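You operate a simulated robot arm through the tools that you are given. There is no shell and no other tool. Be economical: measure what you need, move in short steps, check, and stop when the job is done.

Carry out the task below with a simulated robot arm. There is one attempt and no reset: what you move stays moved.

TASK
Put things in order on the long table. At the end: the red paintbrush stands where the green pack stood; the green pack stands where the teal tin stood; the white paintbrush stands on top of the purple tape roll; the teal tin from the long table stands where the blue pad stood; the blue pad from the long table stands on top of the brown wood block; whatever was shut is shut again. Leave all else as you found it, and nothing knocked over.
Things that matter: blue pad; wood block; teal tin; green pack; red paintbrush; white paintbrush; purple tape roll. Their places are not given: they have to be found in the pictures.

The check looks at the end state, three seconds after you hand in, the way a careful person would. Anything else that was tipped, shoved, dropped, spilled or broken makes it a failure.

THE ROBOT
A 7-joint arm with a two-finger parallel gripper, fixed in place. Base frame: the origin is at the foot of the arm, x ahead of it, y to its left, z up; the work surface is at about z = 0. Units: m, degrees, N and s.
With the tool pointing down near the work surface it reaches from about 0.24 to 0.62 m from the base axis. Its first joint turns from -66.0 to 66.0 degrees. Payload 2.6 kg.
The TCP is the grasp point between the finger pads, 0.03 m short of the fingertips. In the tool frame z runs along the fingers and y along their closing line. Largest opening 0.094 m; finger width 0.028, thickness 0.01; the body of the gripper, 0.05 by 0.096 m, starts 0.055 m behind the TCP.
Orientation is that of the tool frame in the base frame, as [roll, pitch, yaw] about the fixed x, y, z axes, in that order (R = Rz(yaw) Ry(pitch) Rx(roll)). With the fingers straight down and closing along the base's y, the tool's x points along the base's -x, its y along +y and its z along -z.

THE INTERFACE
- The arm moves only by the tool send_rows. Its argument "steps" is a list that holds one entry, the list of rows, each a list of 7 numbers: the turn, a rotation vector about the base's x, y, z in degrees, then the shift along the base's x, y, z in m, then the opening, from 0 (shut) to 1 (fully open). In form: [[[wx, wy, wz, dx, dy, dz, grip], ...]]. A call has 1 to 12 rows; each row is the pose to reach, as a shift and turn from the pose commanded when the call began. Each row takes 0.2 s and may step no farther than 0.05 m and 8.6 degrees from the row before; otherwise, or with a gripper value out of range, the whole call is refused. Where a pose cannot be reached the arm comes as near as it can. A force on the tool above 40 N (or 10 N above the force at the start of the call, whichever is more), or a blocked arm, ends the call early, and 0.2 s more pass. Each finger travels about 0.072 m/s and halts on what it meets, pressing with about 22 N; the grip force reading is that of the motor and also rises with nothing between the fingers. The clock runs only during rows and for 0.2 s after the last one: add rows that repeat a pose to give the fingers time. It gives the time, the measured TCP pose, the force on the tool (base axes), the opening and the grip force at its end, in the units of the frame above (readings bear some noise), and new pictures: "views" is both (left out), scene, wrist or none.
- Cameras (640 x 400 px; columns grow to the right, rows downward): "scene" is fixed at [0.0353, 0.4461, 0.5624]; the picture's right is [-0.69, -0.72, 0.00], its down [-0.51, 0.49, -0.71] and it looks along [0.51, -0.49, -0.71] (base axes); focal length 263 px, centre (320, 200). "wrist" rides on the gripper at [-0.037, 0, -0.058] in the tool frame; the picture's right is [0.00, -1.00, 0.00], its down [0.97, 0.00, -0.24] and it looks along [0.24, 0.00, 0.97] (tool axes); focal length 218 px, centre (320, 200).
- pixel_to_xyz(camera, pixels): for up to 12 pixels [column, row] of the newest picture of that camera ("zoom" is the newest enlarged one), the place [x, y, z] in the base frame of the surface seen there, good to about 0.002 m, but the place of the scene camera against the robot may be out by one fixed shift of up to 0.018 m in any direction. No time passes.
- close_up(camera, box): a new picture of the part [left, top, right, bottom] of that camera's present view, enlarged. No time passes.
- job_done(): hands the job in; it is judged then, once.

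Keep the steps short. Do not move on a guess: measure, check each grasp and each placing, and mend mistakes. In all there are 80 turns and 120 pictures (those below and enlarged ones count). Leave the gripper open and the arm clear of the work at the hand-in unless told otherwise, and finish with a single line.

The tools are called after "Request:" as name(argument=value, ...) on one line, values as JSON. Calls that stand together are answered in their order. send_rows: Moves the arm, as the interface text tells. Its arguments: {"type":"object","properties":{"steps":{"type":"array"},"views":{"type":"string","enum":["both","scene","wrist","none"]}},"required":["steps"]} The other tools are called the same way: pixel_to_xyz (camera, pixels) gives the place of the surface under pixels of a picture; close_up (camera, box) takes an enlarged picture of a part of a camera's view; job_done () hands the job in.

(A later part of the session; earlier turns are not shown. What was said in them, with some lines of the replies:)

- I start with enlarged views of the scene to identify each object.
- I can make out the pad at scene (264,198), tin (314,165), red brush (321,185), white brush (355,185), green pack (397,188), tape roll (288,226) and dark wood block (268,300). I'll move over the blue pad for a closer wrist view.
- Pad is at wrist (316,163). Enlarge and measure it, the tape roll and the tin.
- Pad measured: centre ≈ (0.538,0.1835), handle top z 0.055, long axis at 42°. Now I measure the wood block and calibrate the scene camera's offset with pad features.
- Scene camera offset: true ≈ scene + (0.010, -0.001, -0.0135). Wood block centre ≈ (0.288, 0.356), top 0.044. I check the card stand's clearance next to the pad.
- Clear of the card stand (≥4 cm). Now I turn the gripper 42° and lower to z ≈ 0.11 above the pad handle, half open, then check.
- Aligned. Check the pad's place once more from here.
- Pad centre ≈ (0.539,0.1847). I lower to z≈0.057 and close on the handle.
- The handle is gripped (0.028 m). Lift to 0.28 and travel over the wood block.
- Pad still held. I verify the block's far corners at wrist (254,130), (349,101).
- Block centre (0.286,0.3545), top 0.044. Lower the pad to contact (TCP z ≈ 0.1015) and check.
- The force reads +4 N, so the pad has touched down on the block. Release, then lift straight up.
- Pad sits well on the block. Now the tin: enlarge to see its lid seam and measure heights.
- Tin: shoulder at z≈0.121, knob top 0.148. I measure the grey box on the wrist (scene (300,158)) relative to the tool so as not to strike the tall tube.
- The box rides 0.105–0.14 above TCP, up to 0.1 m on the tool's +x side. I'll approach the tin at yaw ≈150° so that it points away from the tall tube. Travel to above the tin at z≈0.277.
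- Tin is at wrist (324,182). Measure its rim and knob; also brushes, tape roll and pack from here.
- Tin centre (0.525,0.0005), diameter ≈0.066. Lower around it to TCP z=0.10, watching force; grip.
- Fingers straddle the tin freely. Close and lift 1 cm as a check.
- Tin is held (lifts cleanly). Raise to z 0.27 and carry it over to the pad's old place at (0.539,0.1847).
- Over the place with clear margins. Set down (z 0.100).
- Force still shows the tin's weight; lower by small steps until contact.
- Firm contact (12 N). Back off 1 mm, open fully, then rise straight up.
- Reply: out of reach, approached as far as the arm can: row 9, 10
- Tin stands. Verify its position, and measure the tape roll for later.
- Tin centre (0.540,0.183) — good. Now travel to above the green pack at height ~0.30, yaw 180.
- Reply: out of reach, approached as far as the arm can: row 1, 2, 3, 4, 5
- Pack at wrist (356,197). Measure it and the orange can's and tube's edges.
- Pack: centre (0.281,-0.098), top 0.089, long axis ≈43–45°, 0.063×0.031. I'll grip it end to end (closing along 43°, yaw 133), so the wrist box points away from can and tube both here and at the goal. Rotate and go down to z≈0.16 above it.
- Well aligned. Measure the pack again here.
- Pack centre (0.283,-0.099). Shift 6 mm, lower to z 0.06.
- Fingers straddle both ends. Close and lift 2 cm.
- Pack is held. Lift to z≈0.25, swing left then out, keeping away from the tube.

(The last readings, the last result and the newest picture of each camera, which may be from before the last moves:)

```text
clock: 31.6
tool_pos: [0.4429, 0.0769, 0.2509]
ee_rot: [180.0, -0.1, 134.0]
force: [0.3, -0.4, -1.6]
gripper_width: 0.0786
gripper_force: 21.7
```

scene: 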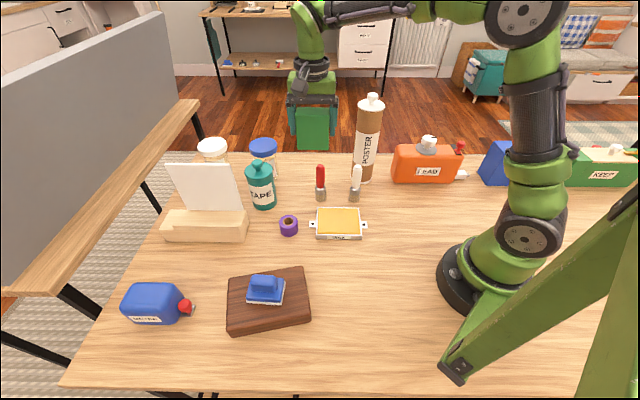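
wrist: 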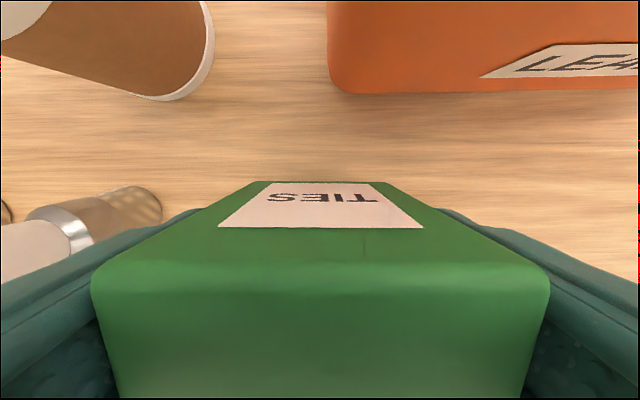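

Now to over the tin's old place (0.525,0.0005), then down to z≈0.075.

Request:
send_rows(steps=[[[0, 0, 0, 0.03, -0.02, 0, 0.3], [0, 0, 0, 0.06, -0.05, 0, 0.3], [0, 0, 0, 0.0815, -0.0765, 0, 0.3], [0, 0, 0, 0.0815, -0.0765, -0.03, 0.3], [0, 0, 0, 0.0815, -0.0765, -0.07, 0.3], [0, 0, 0, 0.0815, -0.0765, -0.11, 0.3], [0, 0, 0, 0.0815, -0.0765, -0.15, 0.3], [0, 0, 0, 0.0815, -0.0765, -0.175, 0.3], [0, 0, 0, 0.0815, -0.0765, -0.175, 0.3]]], views="both")

```text
clock: 33.6
tool_pos: [0.5266, -0.0002, 0.0736]
ee_rot: [179.9, 0.0, 134.1]
force: [-0.8, 0.6, -0.6]
gripper_width: 0.0789
gripper_force: 22.2
```

scene: 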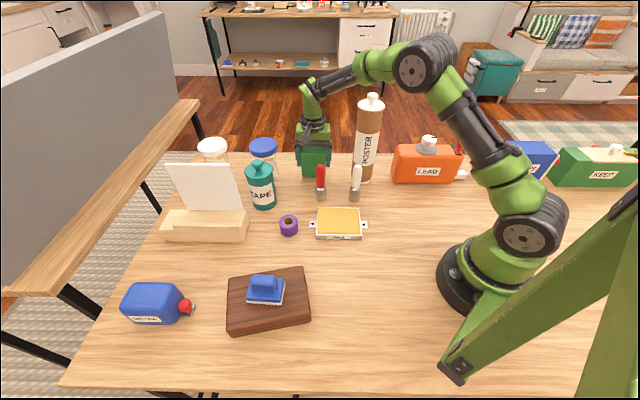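
wrist: 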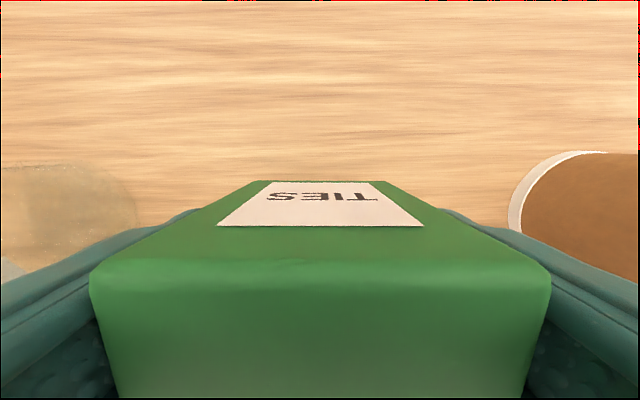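

In place. Lower in small steps to contact.

Request:
send_rows(steps=[[[0, 0, 0, 0, 0, -0.008, 0.3], [0, 0, 0, 0, 0, -0.013, 0.3], [0, 0, 0, 0, 0, -0.015, 0.3], [0, 0, 0, 0, 0, -0.0155, 0.3], [0, 0, 0, 0, 0, -0.0155, 0.3]]], views="none")

```text
clock: 34.8
tool_pos: [0.5255, -0.0019, 0.0609]
ee_rot: [179.8, 0.2, 134.1]
force: [-6.9, -0.5, 16.3]
gripper_width: 0.0791
gripper_force: 21.6
```

Firm contact (16 N). Ease up 1.5 mm, open, rise.

Request:
send_rows(steps=[[[0, 0, 0, 0, 0, 0.0015, 0.3], [0, 0, 0, 0, 0, 0.0015, 0.85], [0, 0, 0, 0, 0, 0.0015, 1], [0, 0, 0, 0, 0, 0.0015, 1], [0, 0, 0, 0, 0, 0.03, 1], [0, 0, 0, 0, 0, 0.07, 1], [0, 0, 0, 0, 0, 0.115, 1], [0, 0, 0, 0, 0, 0.16, 1], [0, 0, 0, 0, 0, 0.2, 1], [0, 0, 0, 0, 0, 0.2, 1]]], views="both")

```text
clock: 37.0
tool_pos: [0.5261, -0.0037, 0.2609]
ee_rot: [-180.0, 0.0, 134.0]
force: [0.9, -0.1, 0.2]
gripper_width: 0.094
gripper_force: 0.0
```

scene: 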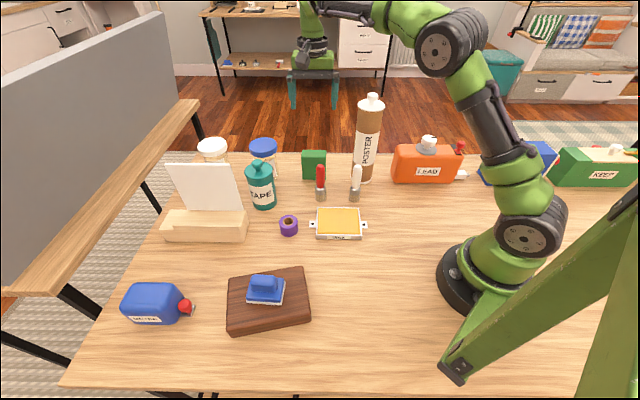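
wrist: 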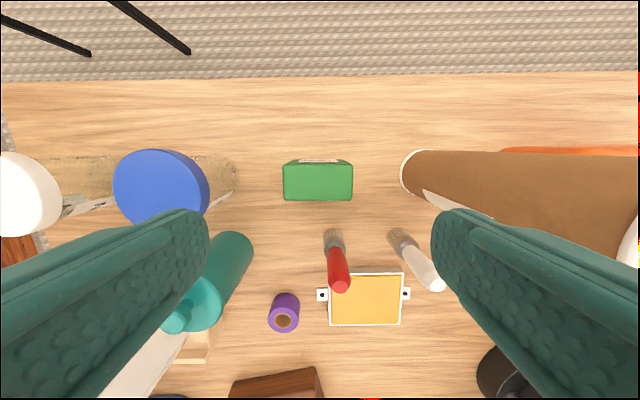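

Pack stands. Verify, and measure the brush.

Request:
pixel_to_xyz(camera="wrist", pixels=[[286, 168], [351, 168], [286, 198], [351, 198], [341, 285], [334, 235], [338, 262], [283, 320], [434, 282], [405, 240]])

```text
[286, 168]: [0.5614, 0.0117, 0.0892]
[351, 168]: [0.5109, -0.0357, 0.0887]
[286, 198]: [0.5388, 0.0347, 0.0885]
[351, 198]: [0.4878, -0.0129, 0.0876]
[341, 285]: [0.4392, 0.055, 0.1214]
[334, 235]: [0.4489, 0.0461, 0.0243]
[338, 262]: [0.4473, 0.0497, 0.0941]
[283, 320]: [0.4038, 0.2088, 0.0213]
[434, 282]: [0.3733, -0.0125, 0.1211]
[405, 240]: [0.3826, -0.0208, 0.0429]
```

Pack centre (0.525,-0.0006). Now go above the red brush for a precise view.

Request:
send_rows(steps=[[[0, 0, 0, -0.03, 0.02, 0, 1], [0, 0, 0, -0.06, 0.04, 0, 0.8], [0, 0, 0, -0.088, 0.059, 0, 0.7], [0, 0, 0, -0.088, 0.059, -0.03, 0.7], [0, 0, 0, -0.088, 0.059, -0.03, 0.7]]], views="wrist")

```text
clock: 38.2
tool_pos: [0.4371, 0.0562, 0.2272]
ee_rot: [180.0, 0.0, 134.0]
force: [0.0, 0.0, 0.1]
gripper_width: 0.0657
gripper_force: 0.1
```

wrist: 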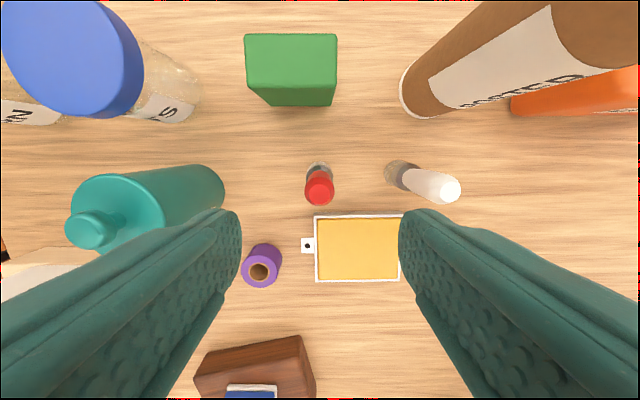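

Request:
close_up(camera="wrist", box=[284, 145, 356, 217])

Request:
pixel_to_xyz(camera="wrist", pixels=[[319, 192], [306, 188], [333, 188], [320, 202], [319, 163], [308, 172], [331, 172], [306, 197], [332, 197], [319, 175]])

```text
5.56 times, centred on (320, 181) of wrist
```

zoom: 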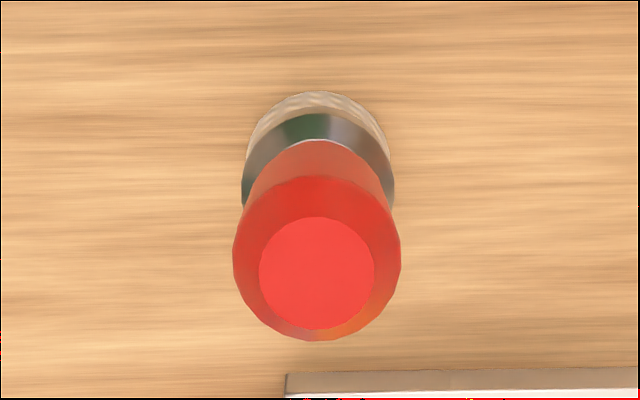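

```text
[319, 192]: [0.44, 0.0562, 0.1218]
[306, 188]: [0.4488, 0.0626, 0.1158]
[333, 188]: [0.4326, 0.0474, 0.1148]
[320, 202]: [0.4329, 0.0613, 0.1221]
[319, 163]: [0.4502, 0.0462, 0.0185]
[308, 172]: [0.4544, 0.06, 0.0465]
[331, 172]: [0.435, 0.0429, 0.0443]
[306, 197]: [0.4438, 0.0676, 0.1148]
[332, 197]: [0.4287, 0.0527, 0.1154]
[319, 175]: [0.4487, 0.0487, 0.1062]
```

Red brush axis at (0.4385,0.0572), top 0.122. Lower to z≈0.085 with the gripper 0.066 open.

Request:
send_rows(steps=[[[0, 0, 0, 0.0015, 0.001, -0.04, 0.7], [0, 0, 0, 0.0015, 0.001, -0.08, 0.7], [0, 0, 0, 0.0015, 0.001, -0.115, 0.7], [0, 0, 0, 0.0015, 0.001, -0.143, 0.7], [0, 0, 0, 0.0015, 0.001, -0.143, 0.7]]], views="wrist")

```text
clock: 39.4
tool_pos: [0.4386, 0.0606, 0.0846]
ee_rot: [-180.0, 0.0, 134.0]
force: [0.2, -0.5, -0.1]
gripper_width: 0.066
gripper_force: 0.0
```

wrist: 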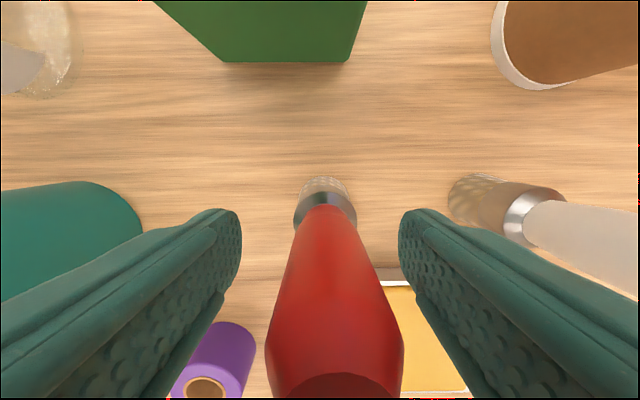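

Brush looks ~2 mm off centre to the right; measure before closing.

Request:
pixel_to_xyz(camera="wrist", pixels=[[274, 330], [393, 330], [335, 385], [296, 222], [356, 222], [301, 190], [348, 190]])

```text
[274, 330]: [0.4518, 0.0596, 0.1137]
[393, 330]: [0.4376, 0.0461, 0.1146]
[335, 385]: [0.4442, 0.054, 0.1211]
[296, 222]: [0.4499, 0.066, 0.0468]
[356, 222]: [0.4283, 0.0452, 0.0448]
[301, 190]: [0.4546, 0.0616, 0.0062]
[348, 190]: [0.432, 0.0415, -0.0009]
```

Shift ~1.5 mm and close gently, then lift 2 cm.

Request:
send_rows(steps=[[[0, 0, 0, -0.001, -0.001, 0, 0.7], [0, 0, 0, -0.001, -0.001, 0, 0.5], [0, 0, 0, -0.001, -0.001, 0, 0.3], [0, 0, 0, -0.001, -0.001, 0, 0.1], [0, 0, 0, -0.001, -0.001, 0, 0], [0, 0, 0, -0.001, -0.001, 0, 0], [0, 0, 0, -0.001, -0.001, 0.01, 0], [0, 0, 0, -0.001, -0.001, 0.025, 0], [0, 0, 0, -0.001, -0.001, 0.025, 0]]], views="both")

```text
clock: 41.4
tool_pos: [0.4386, 0.0581, 0.1117]
ee_rot: [-179.9, 0.0, 134.0]
force: [0.0, -0.7, -0.8]
gripper_width: 0.024
gripper_force: 22.1
```

scene: 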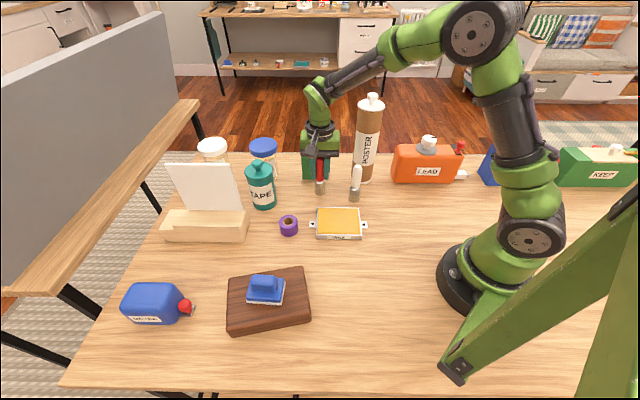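
wrist: 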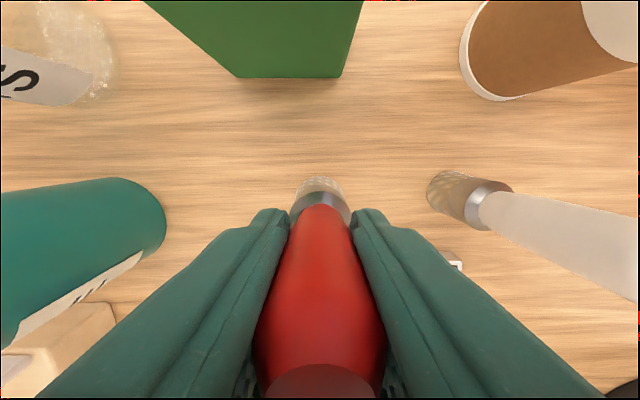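

Red brush held upright. Carry it at z≈0.26 via (0.30,0.06) to the pack's old place (0.283,-0.099).

Request:
send_rows(steps=[[[0, 0, 0, 0, 0, 0.045, 0], [0, 0, 0, 0, 0, 0.09, 0], [0, 0, 0, 0, 0, 0.135, 0], [0, 0, 0, -0.035, 0.003, 0.15, 0], [0, 0, 0, -0.08, 0.003, 0.15, 0], [0, 0, 0, -0.12, -0.01, 0.15, 0], [0, 0, 0, -0.145, -0.045, 0.15, 0], [0, 0, 0, -0.155, -0.085, 0.15, 0], [0, 0, 0, -0.155, -0.125, 0.15, 0], [0, 0, 0, -0.155, -0.156, 0.14, 0], [0, 0, 0, -0.155, -0.156, 0.1, 0], [0, 0, 0, -0.155, -0.156, 0.06, 0]]], views="both")

```text
clock: 44.0
tool_pos: [0.2835, -0.0983, 0.1708]
ee_rot: [179.9, 0.1, 133.9]
force: [-0.3, -0.1, -0.7]
gripper_width: 0.0239
gripper_force: 22.0
```

scene: 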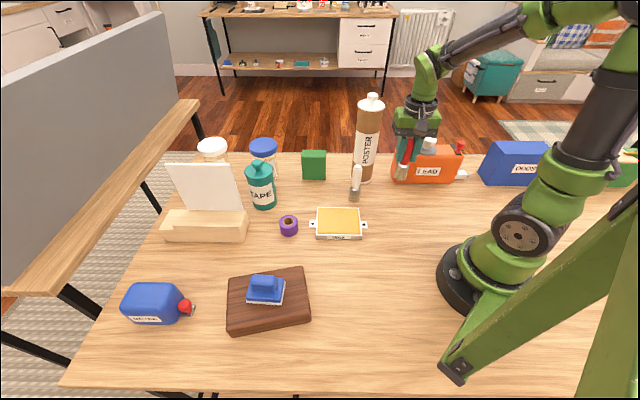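
wrist: 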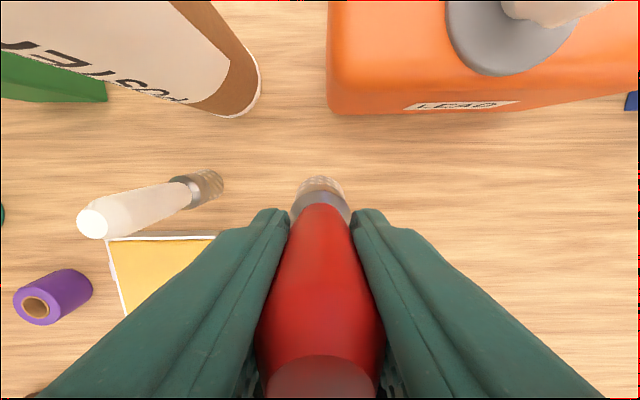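

Above the place. Lower to just above contact, then by millimetres.

Request:
send_rows(steps=[[[0, 0, 0, 0, 0, -0.04, 0], [0, 0, 0, 0, 0, -0.07, 0], [0, 0, 0, 0, 0, -0.08, 0], [0, 0, 0, 0, 0, -0.083, 0], [0, 0, 0, 0, 0, -0.0845, 0], [0, 0, 0, 0, 0, -0.0855, 0], [0, 0, 0, 0, 0, -0.0855, 0]]], views="wrist")

```text
clock: 45.6
tool_pos: [0.284, -0.1002, 0.0865]
ee_rot: [179.9, 0.1, 134.0]
force: [0.0, -3.0, 18.1]
gripper_width: 0.0241
gripper_force: 21.7
```

wrist: 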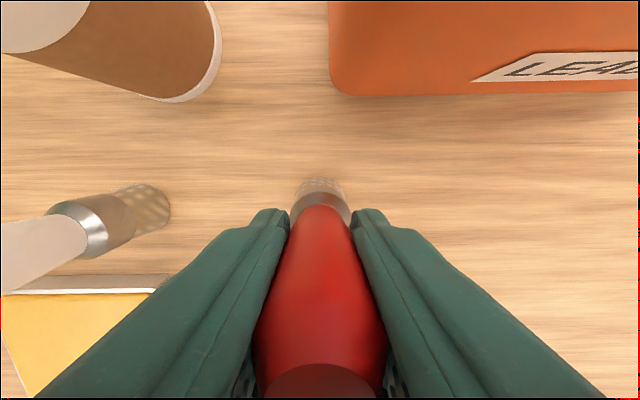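

Contact. Ease 1 mm, open, then rise.

Request:
send_rows(steps=[[[0, 0, 0, 0, 0, 0.001, 0], [0, 0, 0, 0, 0, 0.001, 0.3], [0, 0, 0, 0, 0, 0.001, 0.6], [0, 0, 0, 0, 0, 0.001, 0.7], [0, 0, 0, 0, 0, 0.001, 0.7], [0, 0, 0, 0, 0, 0.03, 0.7], [0, 0, 0, 0, 0, 0.07, 0.7], [0, 0, 0, 0, 0, 0.11, 0.7], [0, 0, 0, 0, 0, 0.15, 0.7], [0, 0, 0, 0, 0, 0.15, 0.7]]], views="both")

```text
clock: 47.8
tool_pos: [0.2843, -0.1006, 0.2363]
ee_rot: [-179.9, 0.0, 134.0]
force: [-0.5, 0.7, -0.2]
gripper_width: 0.0658
gripper_force: 0.1
```

scene: 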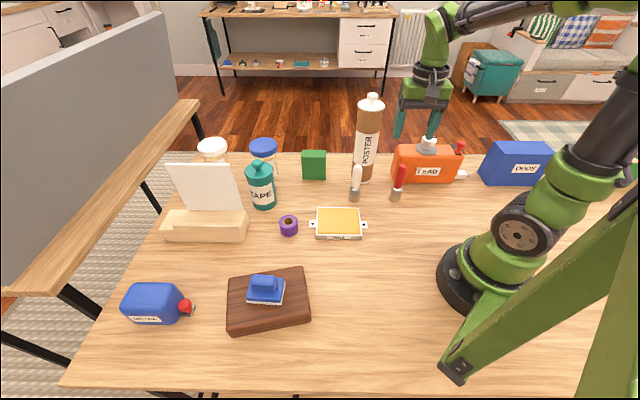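
wrist: 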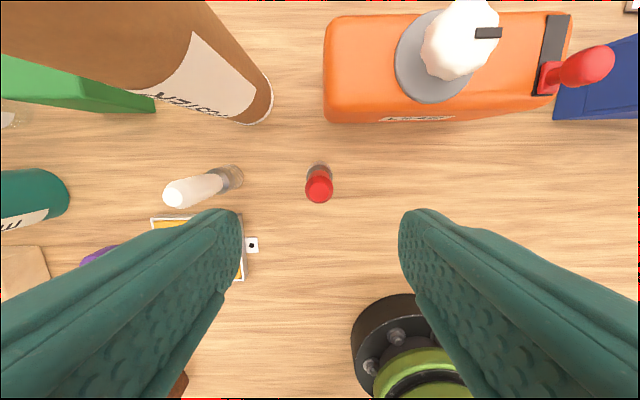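

Red brush stands at the pack's place. Verify it, then move over the white brush (wrist (200,187)).

Request:
pixel_to_xyz(camera="wrist", pixels=[[319, 192], [306, 188], [333, 188], [306, 194], [333, 194], [175, 193], [236, 178], [262, 95], [250, 60], [240, 120]])

Request:
send_rows(steps=[[[0, 0, 0, 0.028, 0.03, 0.02, 0.7], [0, 0, 0, 0.056, 0.06, 0.02, 0.7], [0, 0, 0, 0.082, 0.088, 0.02, 0.7], [0, 0, 0, 0.082, 0.088, 0.01, 0.7], [0, 0, 0, 0.082, 0.088, 0.01, 0.7]]], views="both")

```text
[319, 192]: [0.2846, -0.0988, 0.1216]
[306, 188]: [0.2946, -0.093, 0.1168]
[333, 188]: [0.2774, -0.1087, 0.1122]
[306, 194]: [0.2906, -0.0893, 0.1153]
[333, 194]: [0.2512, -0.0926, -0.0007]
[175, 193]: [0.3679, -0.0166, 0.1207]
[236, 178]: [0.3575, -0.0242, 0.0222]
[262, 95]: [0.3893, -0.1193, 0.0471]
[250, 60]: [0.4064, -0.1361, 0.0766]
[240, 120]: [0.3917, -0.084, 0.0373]
```

```text
clock: 49.0
tool_pos: [0.3644, -0.0109, 0.2465]
ee_rot: [-179.9, 0.0, 134.0]
force: [-0.6, 1.3, 0.2]
gripper_width: 0.066
gripper_force: 0.1
```

scene: 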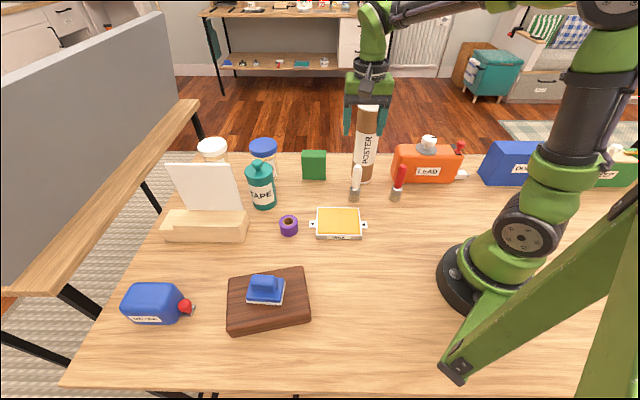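
wrist: 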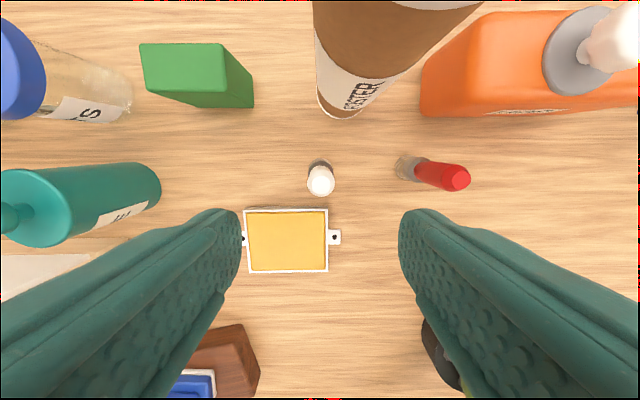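

Measure white brush and the tube's near side.

Request:
close_up(camera="wrist", box=[284, 145, 356, 217])

Request:
pixel_to_xyz(camera="wrist", pixels=[[321, 185], [308, 181], [334, 181], [308, 175], [333, 175], [320, 162], [342, 117], [318, 90], [375, 80], [345, 70]])

```text
5.56 times, centred on (320, 181) of wrist
```

zoom: 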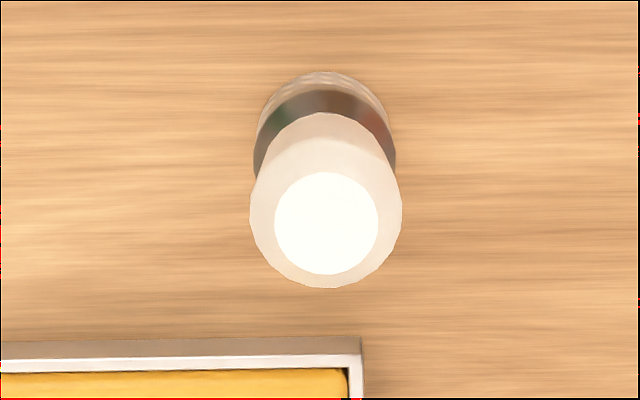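

```text
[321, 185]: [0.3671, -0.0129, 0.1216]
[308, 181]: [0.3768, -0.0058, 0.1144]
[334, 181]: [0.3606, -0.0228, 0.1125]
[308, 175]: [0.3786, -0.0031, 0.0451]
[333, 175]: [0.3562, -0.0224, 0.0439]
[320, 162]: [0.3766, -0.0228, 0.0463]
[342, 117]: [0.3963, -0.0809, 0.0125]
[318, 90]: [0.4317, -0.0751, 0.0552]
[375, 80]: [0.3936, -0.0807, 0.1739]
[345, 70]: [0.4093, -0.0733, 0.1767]
```

White brush axis (0.3672,-0.013), top 0.1215; tube is 7 cm off. Lower to z≈0.09.

Request:
send_rows(steps=[[[0, 0, 0, 0.0028, -0.0021, -0.035, 0.7], [0, 0, 0, 0.0028, -0.0021, -0.07, 0.7], [0, 0, 0, 0.0028, -0.0021, -0.105, 0.7], [0, 0, 0, 0.0028, -0.0021, -0.135, 0.7], [0, 0, 0, 0.0028, -0.0021, -0.157, 0.7], [0, 0, 0, 0.0028, -0.0021, -0.157, 0.7]]], views="both")

```text
clock: 50.4
tool_pos: [0.3674, -0.0133, 0.0895]
ee_rot: [-180.0, 0.0, 134.0]
force: [-0.6, 0.0, -1.2]
gripper_width: 0.0658
gripper_force: 0.0
```

scene: 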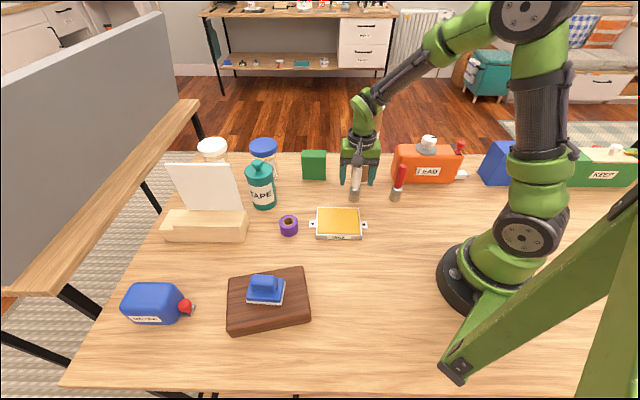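
wrist: 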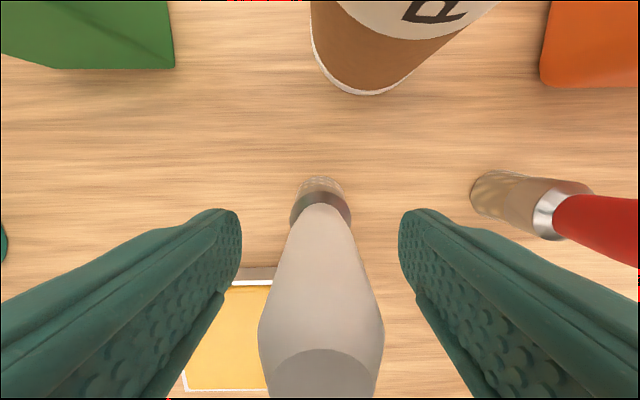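

Centred. Close and lift 2.5 cm.

Request:
send_rows(steps=[[[0, 0, 0, 0, 0, 0, 0.5], [0, 0, 0, 0, 0, 0, 0.3], [0, 0, 0, 0, 0, 0, 0.1], [0, 0, 0, 0, 0, 0, 0], [0, 0, 0, 0, 0, 0, 0], [0, 0, 0, 0, 0, 0.01, 0], [0, 0, 0, 0, 0, 0.045, 0], [0, 0, 0, 0, 0, 0.085, 0], [0, 0, 0, 0, 0, 0.125, 0], [0, 0, 0, 0, 0, 0.155, 0], [0, 0, 0, 0, 0, 0.155, 0]]], views="both")

```text
clock: 52.8
tool_pos: [0.3662, -0.0109, 0.2435]
ee_rot: [180.0, 0.0, 134.0]
force: [0.6, 0.5, -2.2]
gripper_width: 0.0241
gripper_force: 21.5
```

scene: 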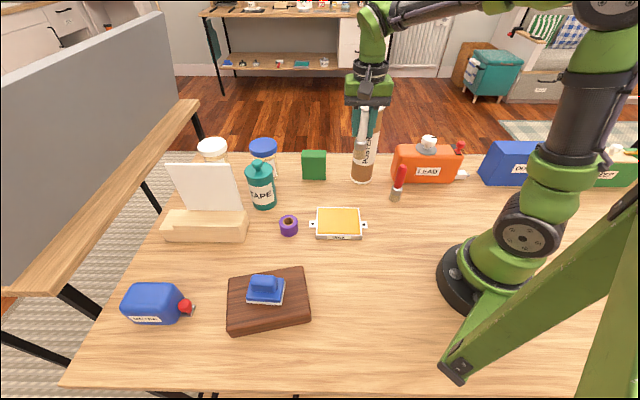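
wrist: 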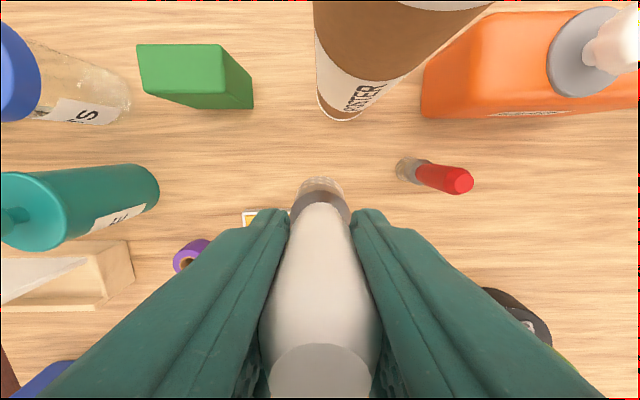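

White brush held. Move to a hover spot beside the tape roll where the wrist camera can see it unobstructed.

Request:
send_rows(steps=[[[0, 0, 0, 0, 0.045, 0, 0], [0, 0, 0, 0, 0.09, 0, 0], [0, 0, 0, 0, 0.135, 0, 0], [0, 0, 0, 0, 0.18, 0, 0], [0, 0, 0, 0, 0.225, 0, 0], [0, 0, 0, -0.002, 0.26, -0.02, 0], [0, 0, 0, -0.002, 0.262, -0.045, 0], [0, 0, 0, -0.002, 0.262, -0.045, 0], [0, 0, 0, -0.002, 0.262, -0.045, 0]]], views="wrist")

```text
clock: 54.8
tool_pos: [0.3669, 0.2502, 0.198]
ee_rot: [180.0, 0.1, 134.0]
force: [0.3, 0.3, -1.0]
gripper_width: 0.024
gripper_force: 22.2
```

wrist: 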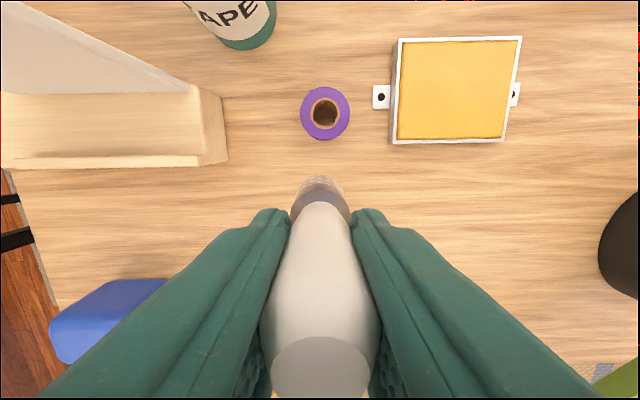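

Tape roll clearly visible at wrist (325,113). Enlarge and measure.

Request:
close_up(camera="wrist", box=[289, 77, 361, 149])

Request:
pixel_to_xyz(camera="wrist", pixels=[[302, 112], [348, 112], [325, 90], [325, 136], [310, 98], [341, 128], [341, 98], [310, 128], [311, 114], [339, 114]])

```text
5.56 times, centred on (325, 113) of wrist
```

zoom: 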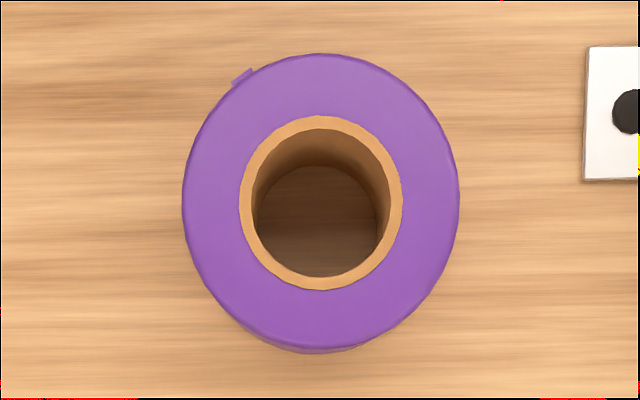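

```text
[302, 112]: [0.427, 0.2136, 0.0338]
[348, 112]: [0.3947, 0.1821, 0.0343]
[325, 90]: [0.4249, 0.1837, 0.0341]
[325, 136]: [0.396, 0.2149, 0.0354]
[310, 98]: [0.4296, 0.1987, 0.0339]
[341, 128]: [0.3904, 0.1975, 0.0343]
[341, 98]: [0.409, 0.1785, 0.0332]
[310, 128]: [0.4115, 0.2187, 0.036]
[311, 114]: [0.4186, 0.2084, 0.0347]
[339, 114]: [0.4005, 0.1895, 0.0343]
```

Tape roll centre (0.4104,0.1984), top 0.0345, outer Ø0.046, hole Ø0.022. Check the brush's bottom position in the hand before moving over.

Request:
close_up(camera="wrist", box=[284, 165, 356, 237])

Request:
pixel_to_xyz(camera="wrist", pixels=[[320, 178], [305, 182], [335, 182], [320, 180], [293, 205], [347, 205], [300, 190], [340, 190]])

```text
5.56 times, centred on (320, 201) of wrist
```

zoom: 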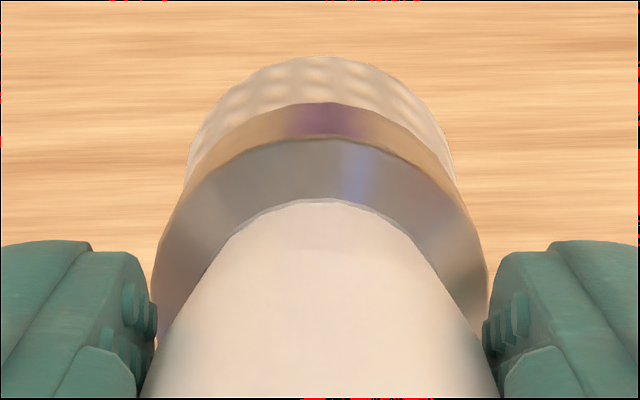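

```text
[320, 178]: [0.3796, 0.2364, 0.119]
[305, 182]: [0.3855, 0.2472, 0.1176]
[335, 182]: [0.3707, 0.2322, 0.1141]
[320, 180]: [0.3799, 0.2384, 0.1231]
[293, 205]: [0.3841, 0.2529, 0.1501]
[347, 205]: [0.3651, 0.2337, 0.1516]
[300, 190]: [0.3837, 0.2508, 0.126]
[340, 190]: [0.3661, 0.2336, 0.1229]
```

Brush hangs straight and centred in the hand. Move over the roll, lowering to ~1.5 cm above it, and check.

Request:
send_rows(steps=[[[0, 0, 0, 0.02, -0.025, 0, 0], [0, 0, 0, 0.0435, -0.0508, 0, 0], [0, 0, 0, 0.0435, -0.0508, -0.03, 0], [0, 0, 0, 0.0435, -0.0508, -0.062, 0], [0, 0, 0, 0.0435, -0.0508, -0.062, 0], [0, 0, 0, 0.0435, -0.0508, -0.062, 0]]], views="both")

Request:
close_up(camera="scene", box=[260, 190, 320, 250])

Request:
close_up(camera="wrist", box=[270, 150, 370, 230])

```text
clock: 56.2
tool_pos: [0.4081, 0.1988, 0.1373]
ee_rot: [-180.0, -0.1, 133.9]
force: [-0.5, 0.0, -1.1]
gripper_width: 0.0241
gripper_force: 21.9
```

scene: 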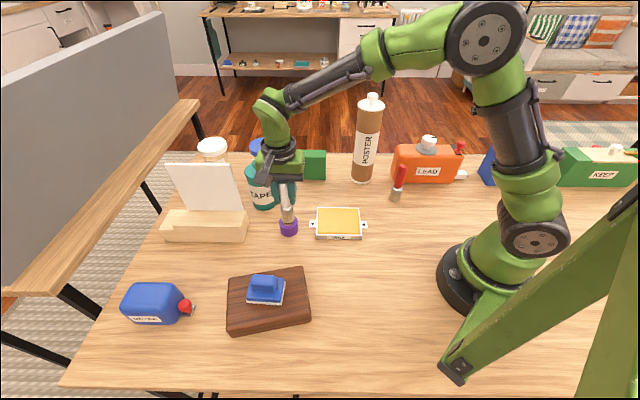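
wrist: 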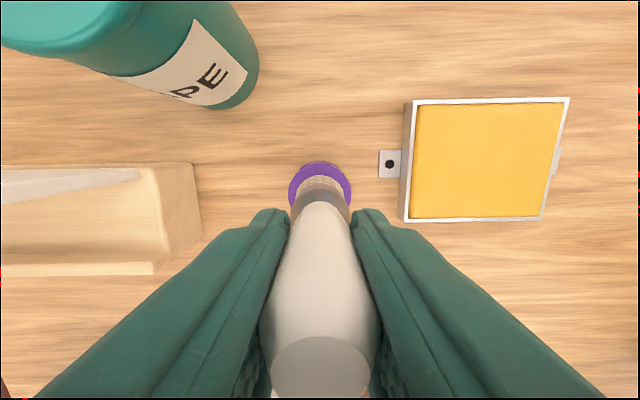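

```text
6.67 times, centred on (290, 220) of scene
```

zoom: 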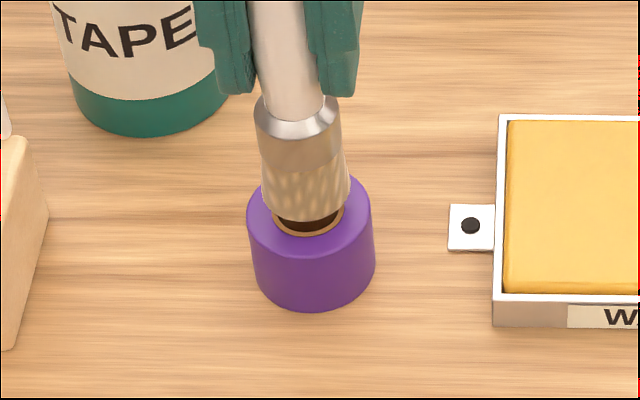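

```text
5.00 times, centred on (320, 190) of wrist
```

zoom: 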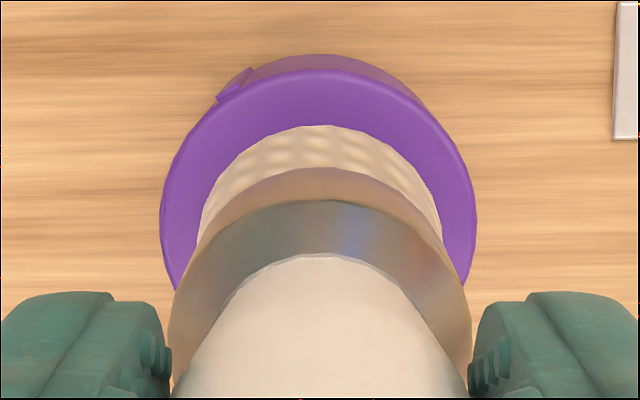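

Centred in both views (scene 308 vs 311, wrist 320 vs 318 zoom px). Lower the last 13 mm gently.

Request:
send_rows(steps=[[[0, 0, 0, 0, 0, -0.007, 0], [0, 0, 0, 0, 0, -0.011, 0], [0, 0, 0, 0, 0, -0.013, 0], [0, 0, 0, 0, 0, -0.0137, 0], [0, 0, 0, 0, 0, -0.0137, 0]]], views="none")

Request:
close_up(camera="scene", box=[260, 190, 320, 250])

Request:
close_up(camera="wrist", box=[270, 150, 370, 230])

```text
clock: 57.4
tool_pos: [0.4102, 0.1987, 0.1236]
ee_rot: [179.8, 0.2, 134.1]
force: [-0.4, -0.1, 19.1]
gripper_width: 0.0239
gripper_force: 21.6
```

```text
6.67 times, centred on (290, 220) of scene
```

zoom: 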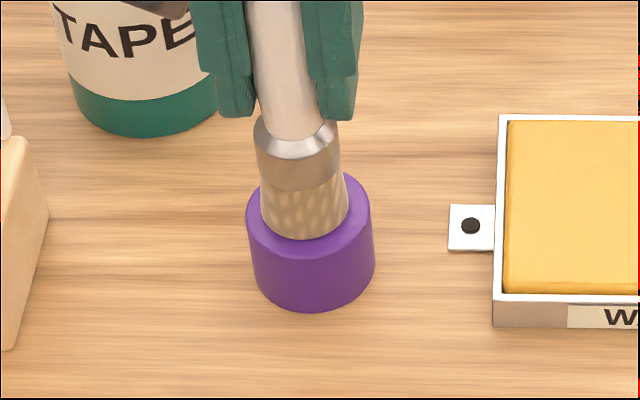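

```text
5.00 times, centred on (320, 190) of wrist
```

zoom: 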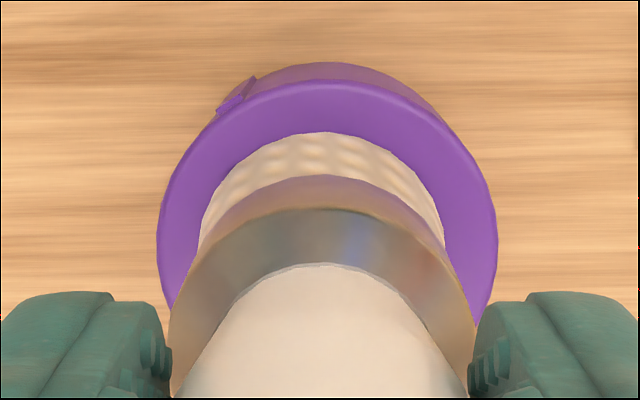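

Contact (19 N), seated centrally within ~1.5 mm. Ease 1 mm, open, and rise straight up.

Request:
send_rows(steps=[[[0, 0, 0, 0, 0, 0.001, 0], [0, 0, 0, 0, 0, 0.001, 0.2], [0, 0, 0, 0, 0, 0.001, 0.4], [0, 0, 0, 0, 0, 0.001, 0.6], [0, 0, 0, 0, 0, 0.001, 0.7], [0, 0, 0, 0, 0, 0.03, 0.7], [0, 0, 0, 0, 0, 0.07, 0.7], [0, 0, 0, 0, 0, 0.11, 0.7], [0, 0, 0, 0, 0, 0.15, 0.7], [0, 0, 0, 0, 0, 0.15, 0.7]]], views="both")

```text
clock: 59.6
tool_pos: [0.4108, 0.1989, 0.2736]
ee_rot: [-180.0, 0.1, 134.0]
force: [0.4, 0.5, 0.3]
gripper_width: 0.0659
gripper_force: 0.0
```

scene: 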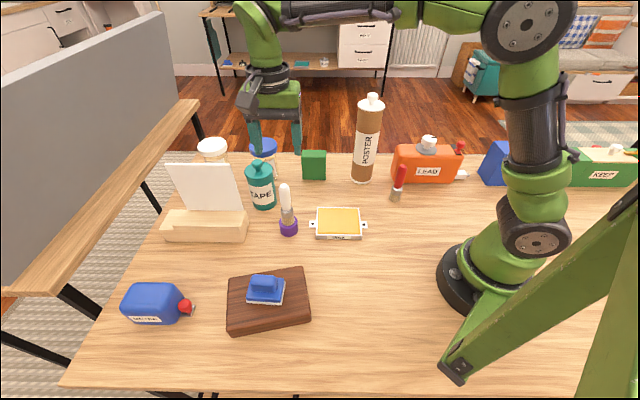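
wrist: 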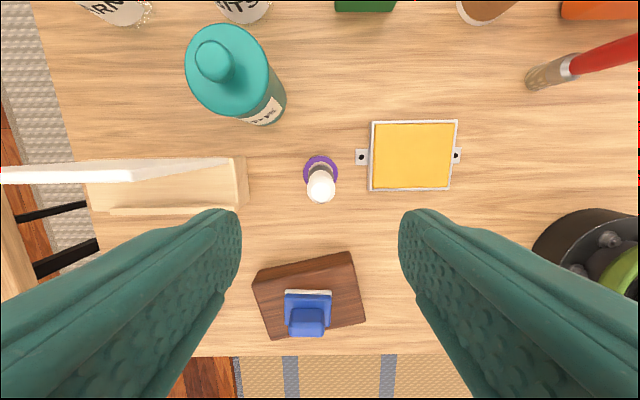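

White brush stands on the roll. Raise a bit, open fully, move to a clear spot, and inspect everything.

Request:
send_rows(steps=[[[0, 0, 0, 0, 0, 0.03, 0.8], [0, 0, 0, -0.01, -0.04, 0.04, 1], [0, 0, 0, -0.02, -0.085, 0.04, 1], [0, 0, 0, -0.02, -0.085, 0.04, 1], [0, 0, 0, -0.02, -0.085, 0.04, 1]]], views="scene")

Request:
close_up(camera="scene", box=[220, 130, 420, 255])

```text
clock: 60.8
tool_pos: [0.3932, 0.1124, 0.3126]
ee_rot: [-180.0, 0.0, 134.0]
force: [-0.5, -0.1, 0.0]
gripper_width: 0.0938
gripper_force: 0.0
```

scene: 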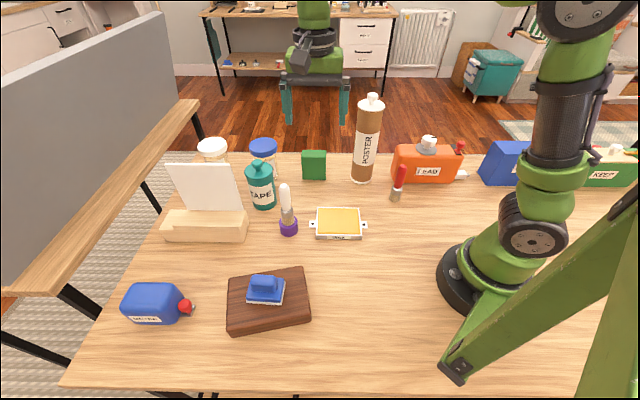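

```text
3.20 times, centred on (320, 192) of scene
```

zoom: 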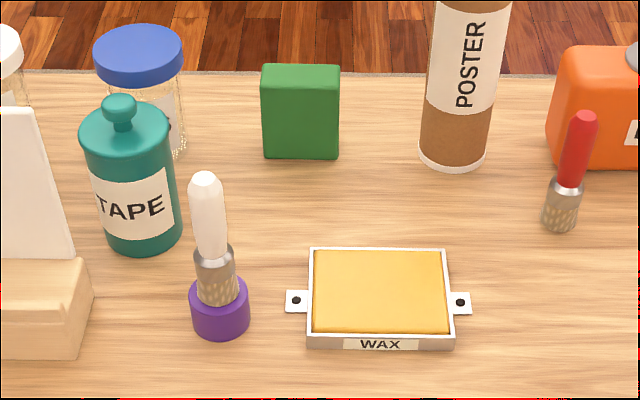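

Every object stands upright in its place, the other objects look unmoved, and the arm is clear with the gripper open. Handing in.

Request:
job_done()

```text
The job is handed in.
```

The job is handed in: all five moves are done, each object looked upright and in its place in the last pictures, and nothing shut was opened.
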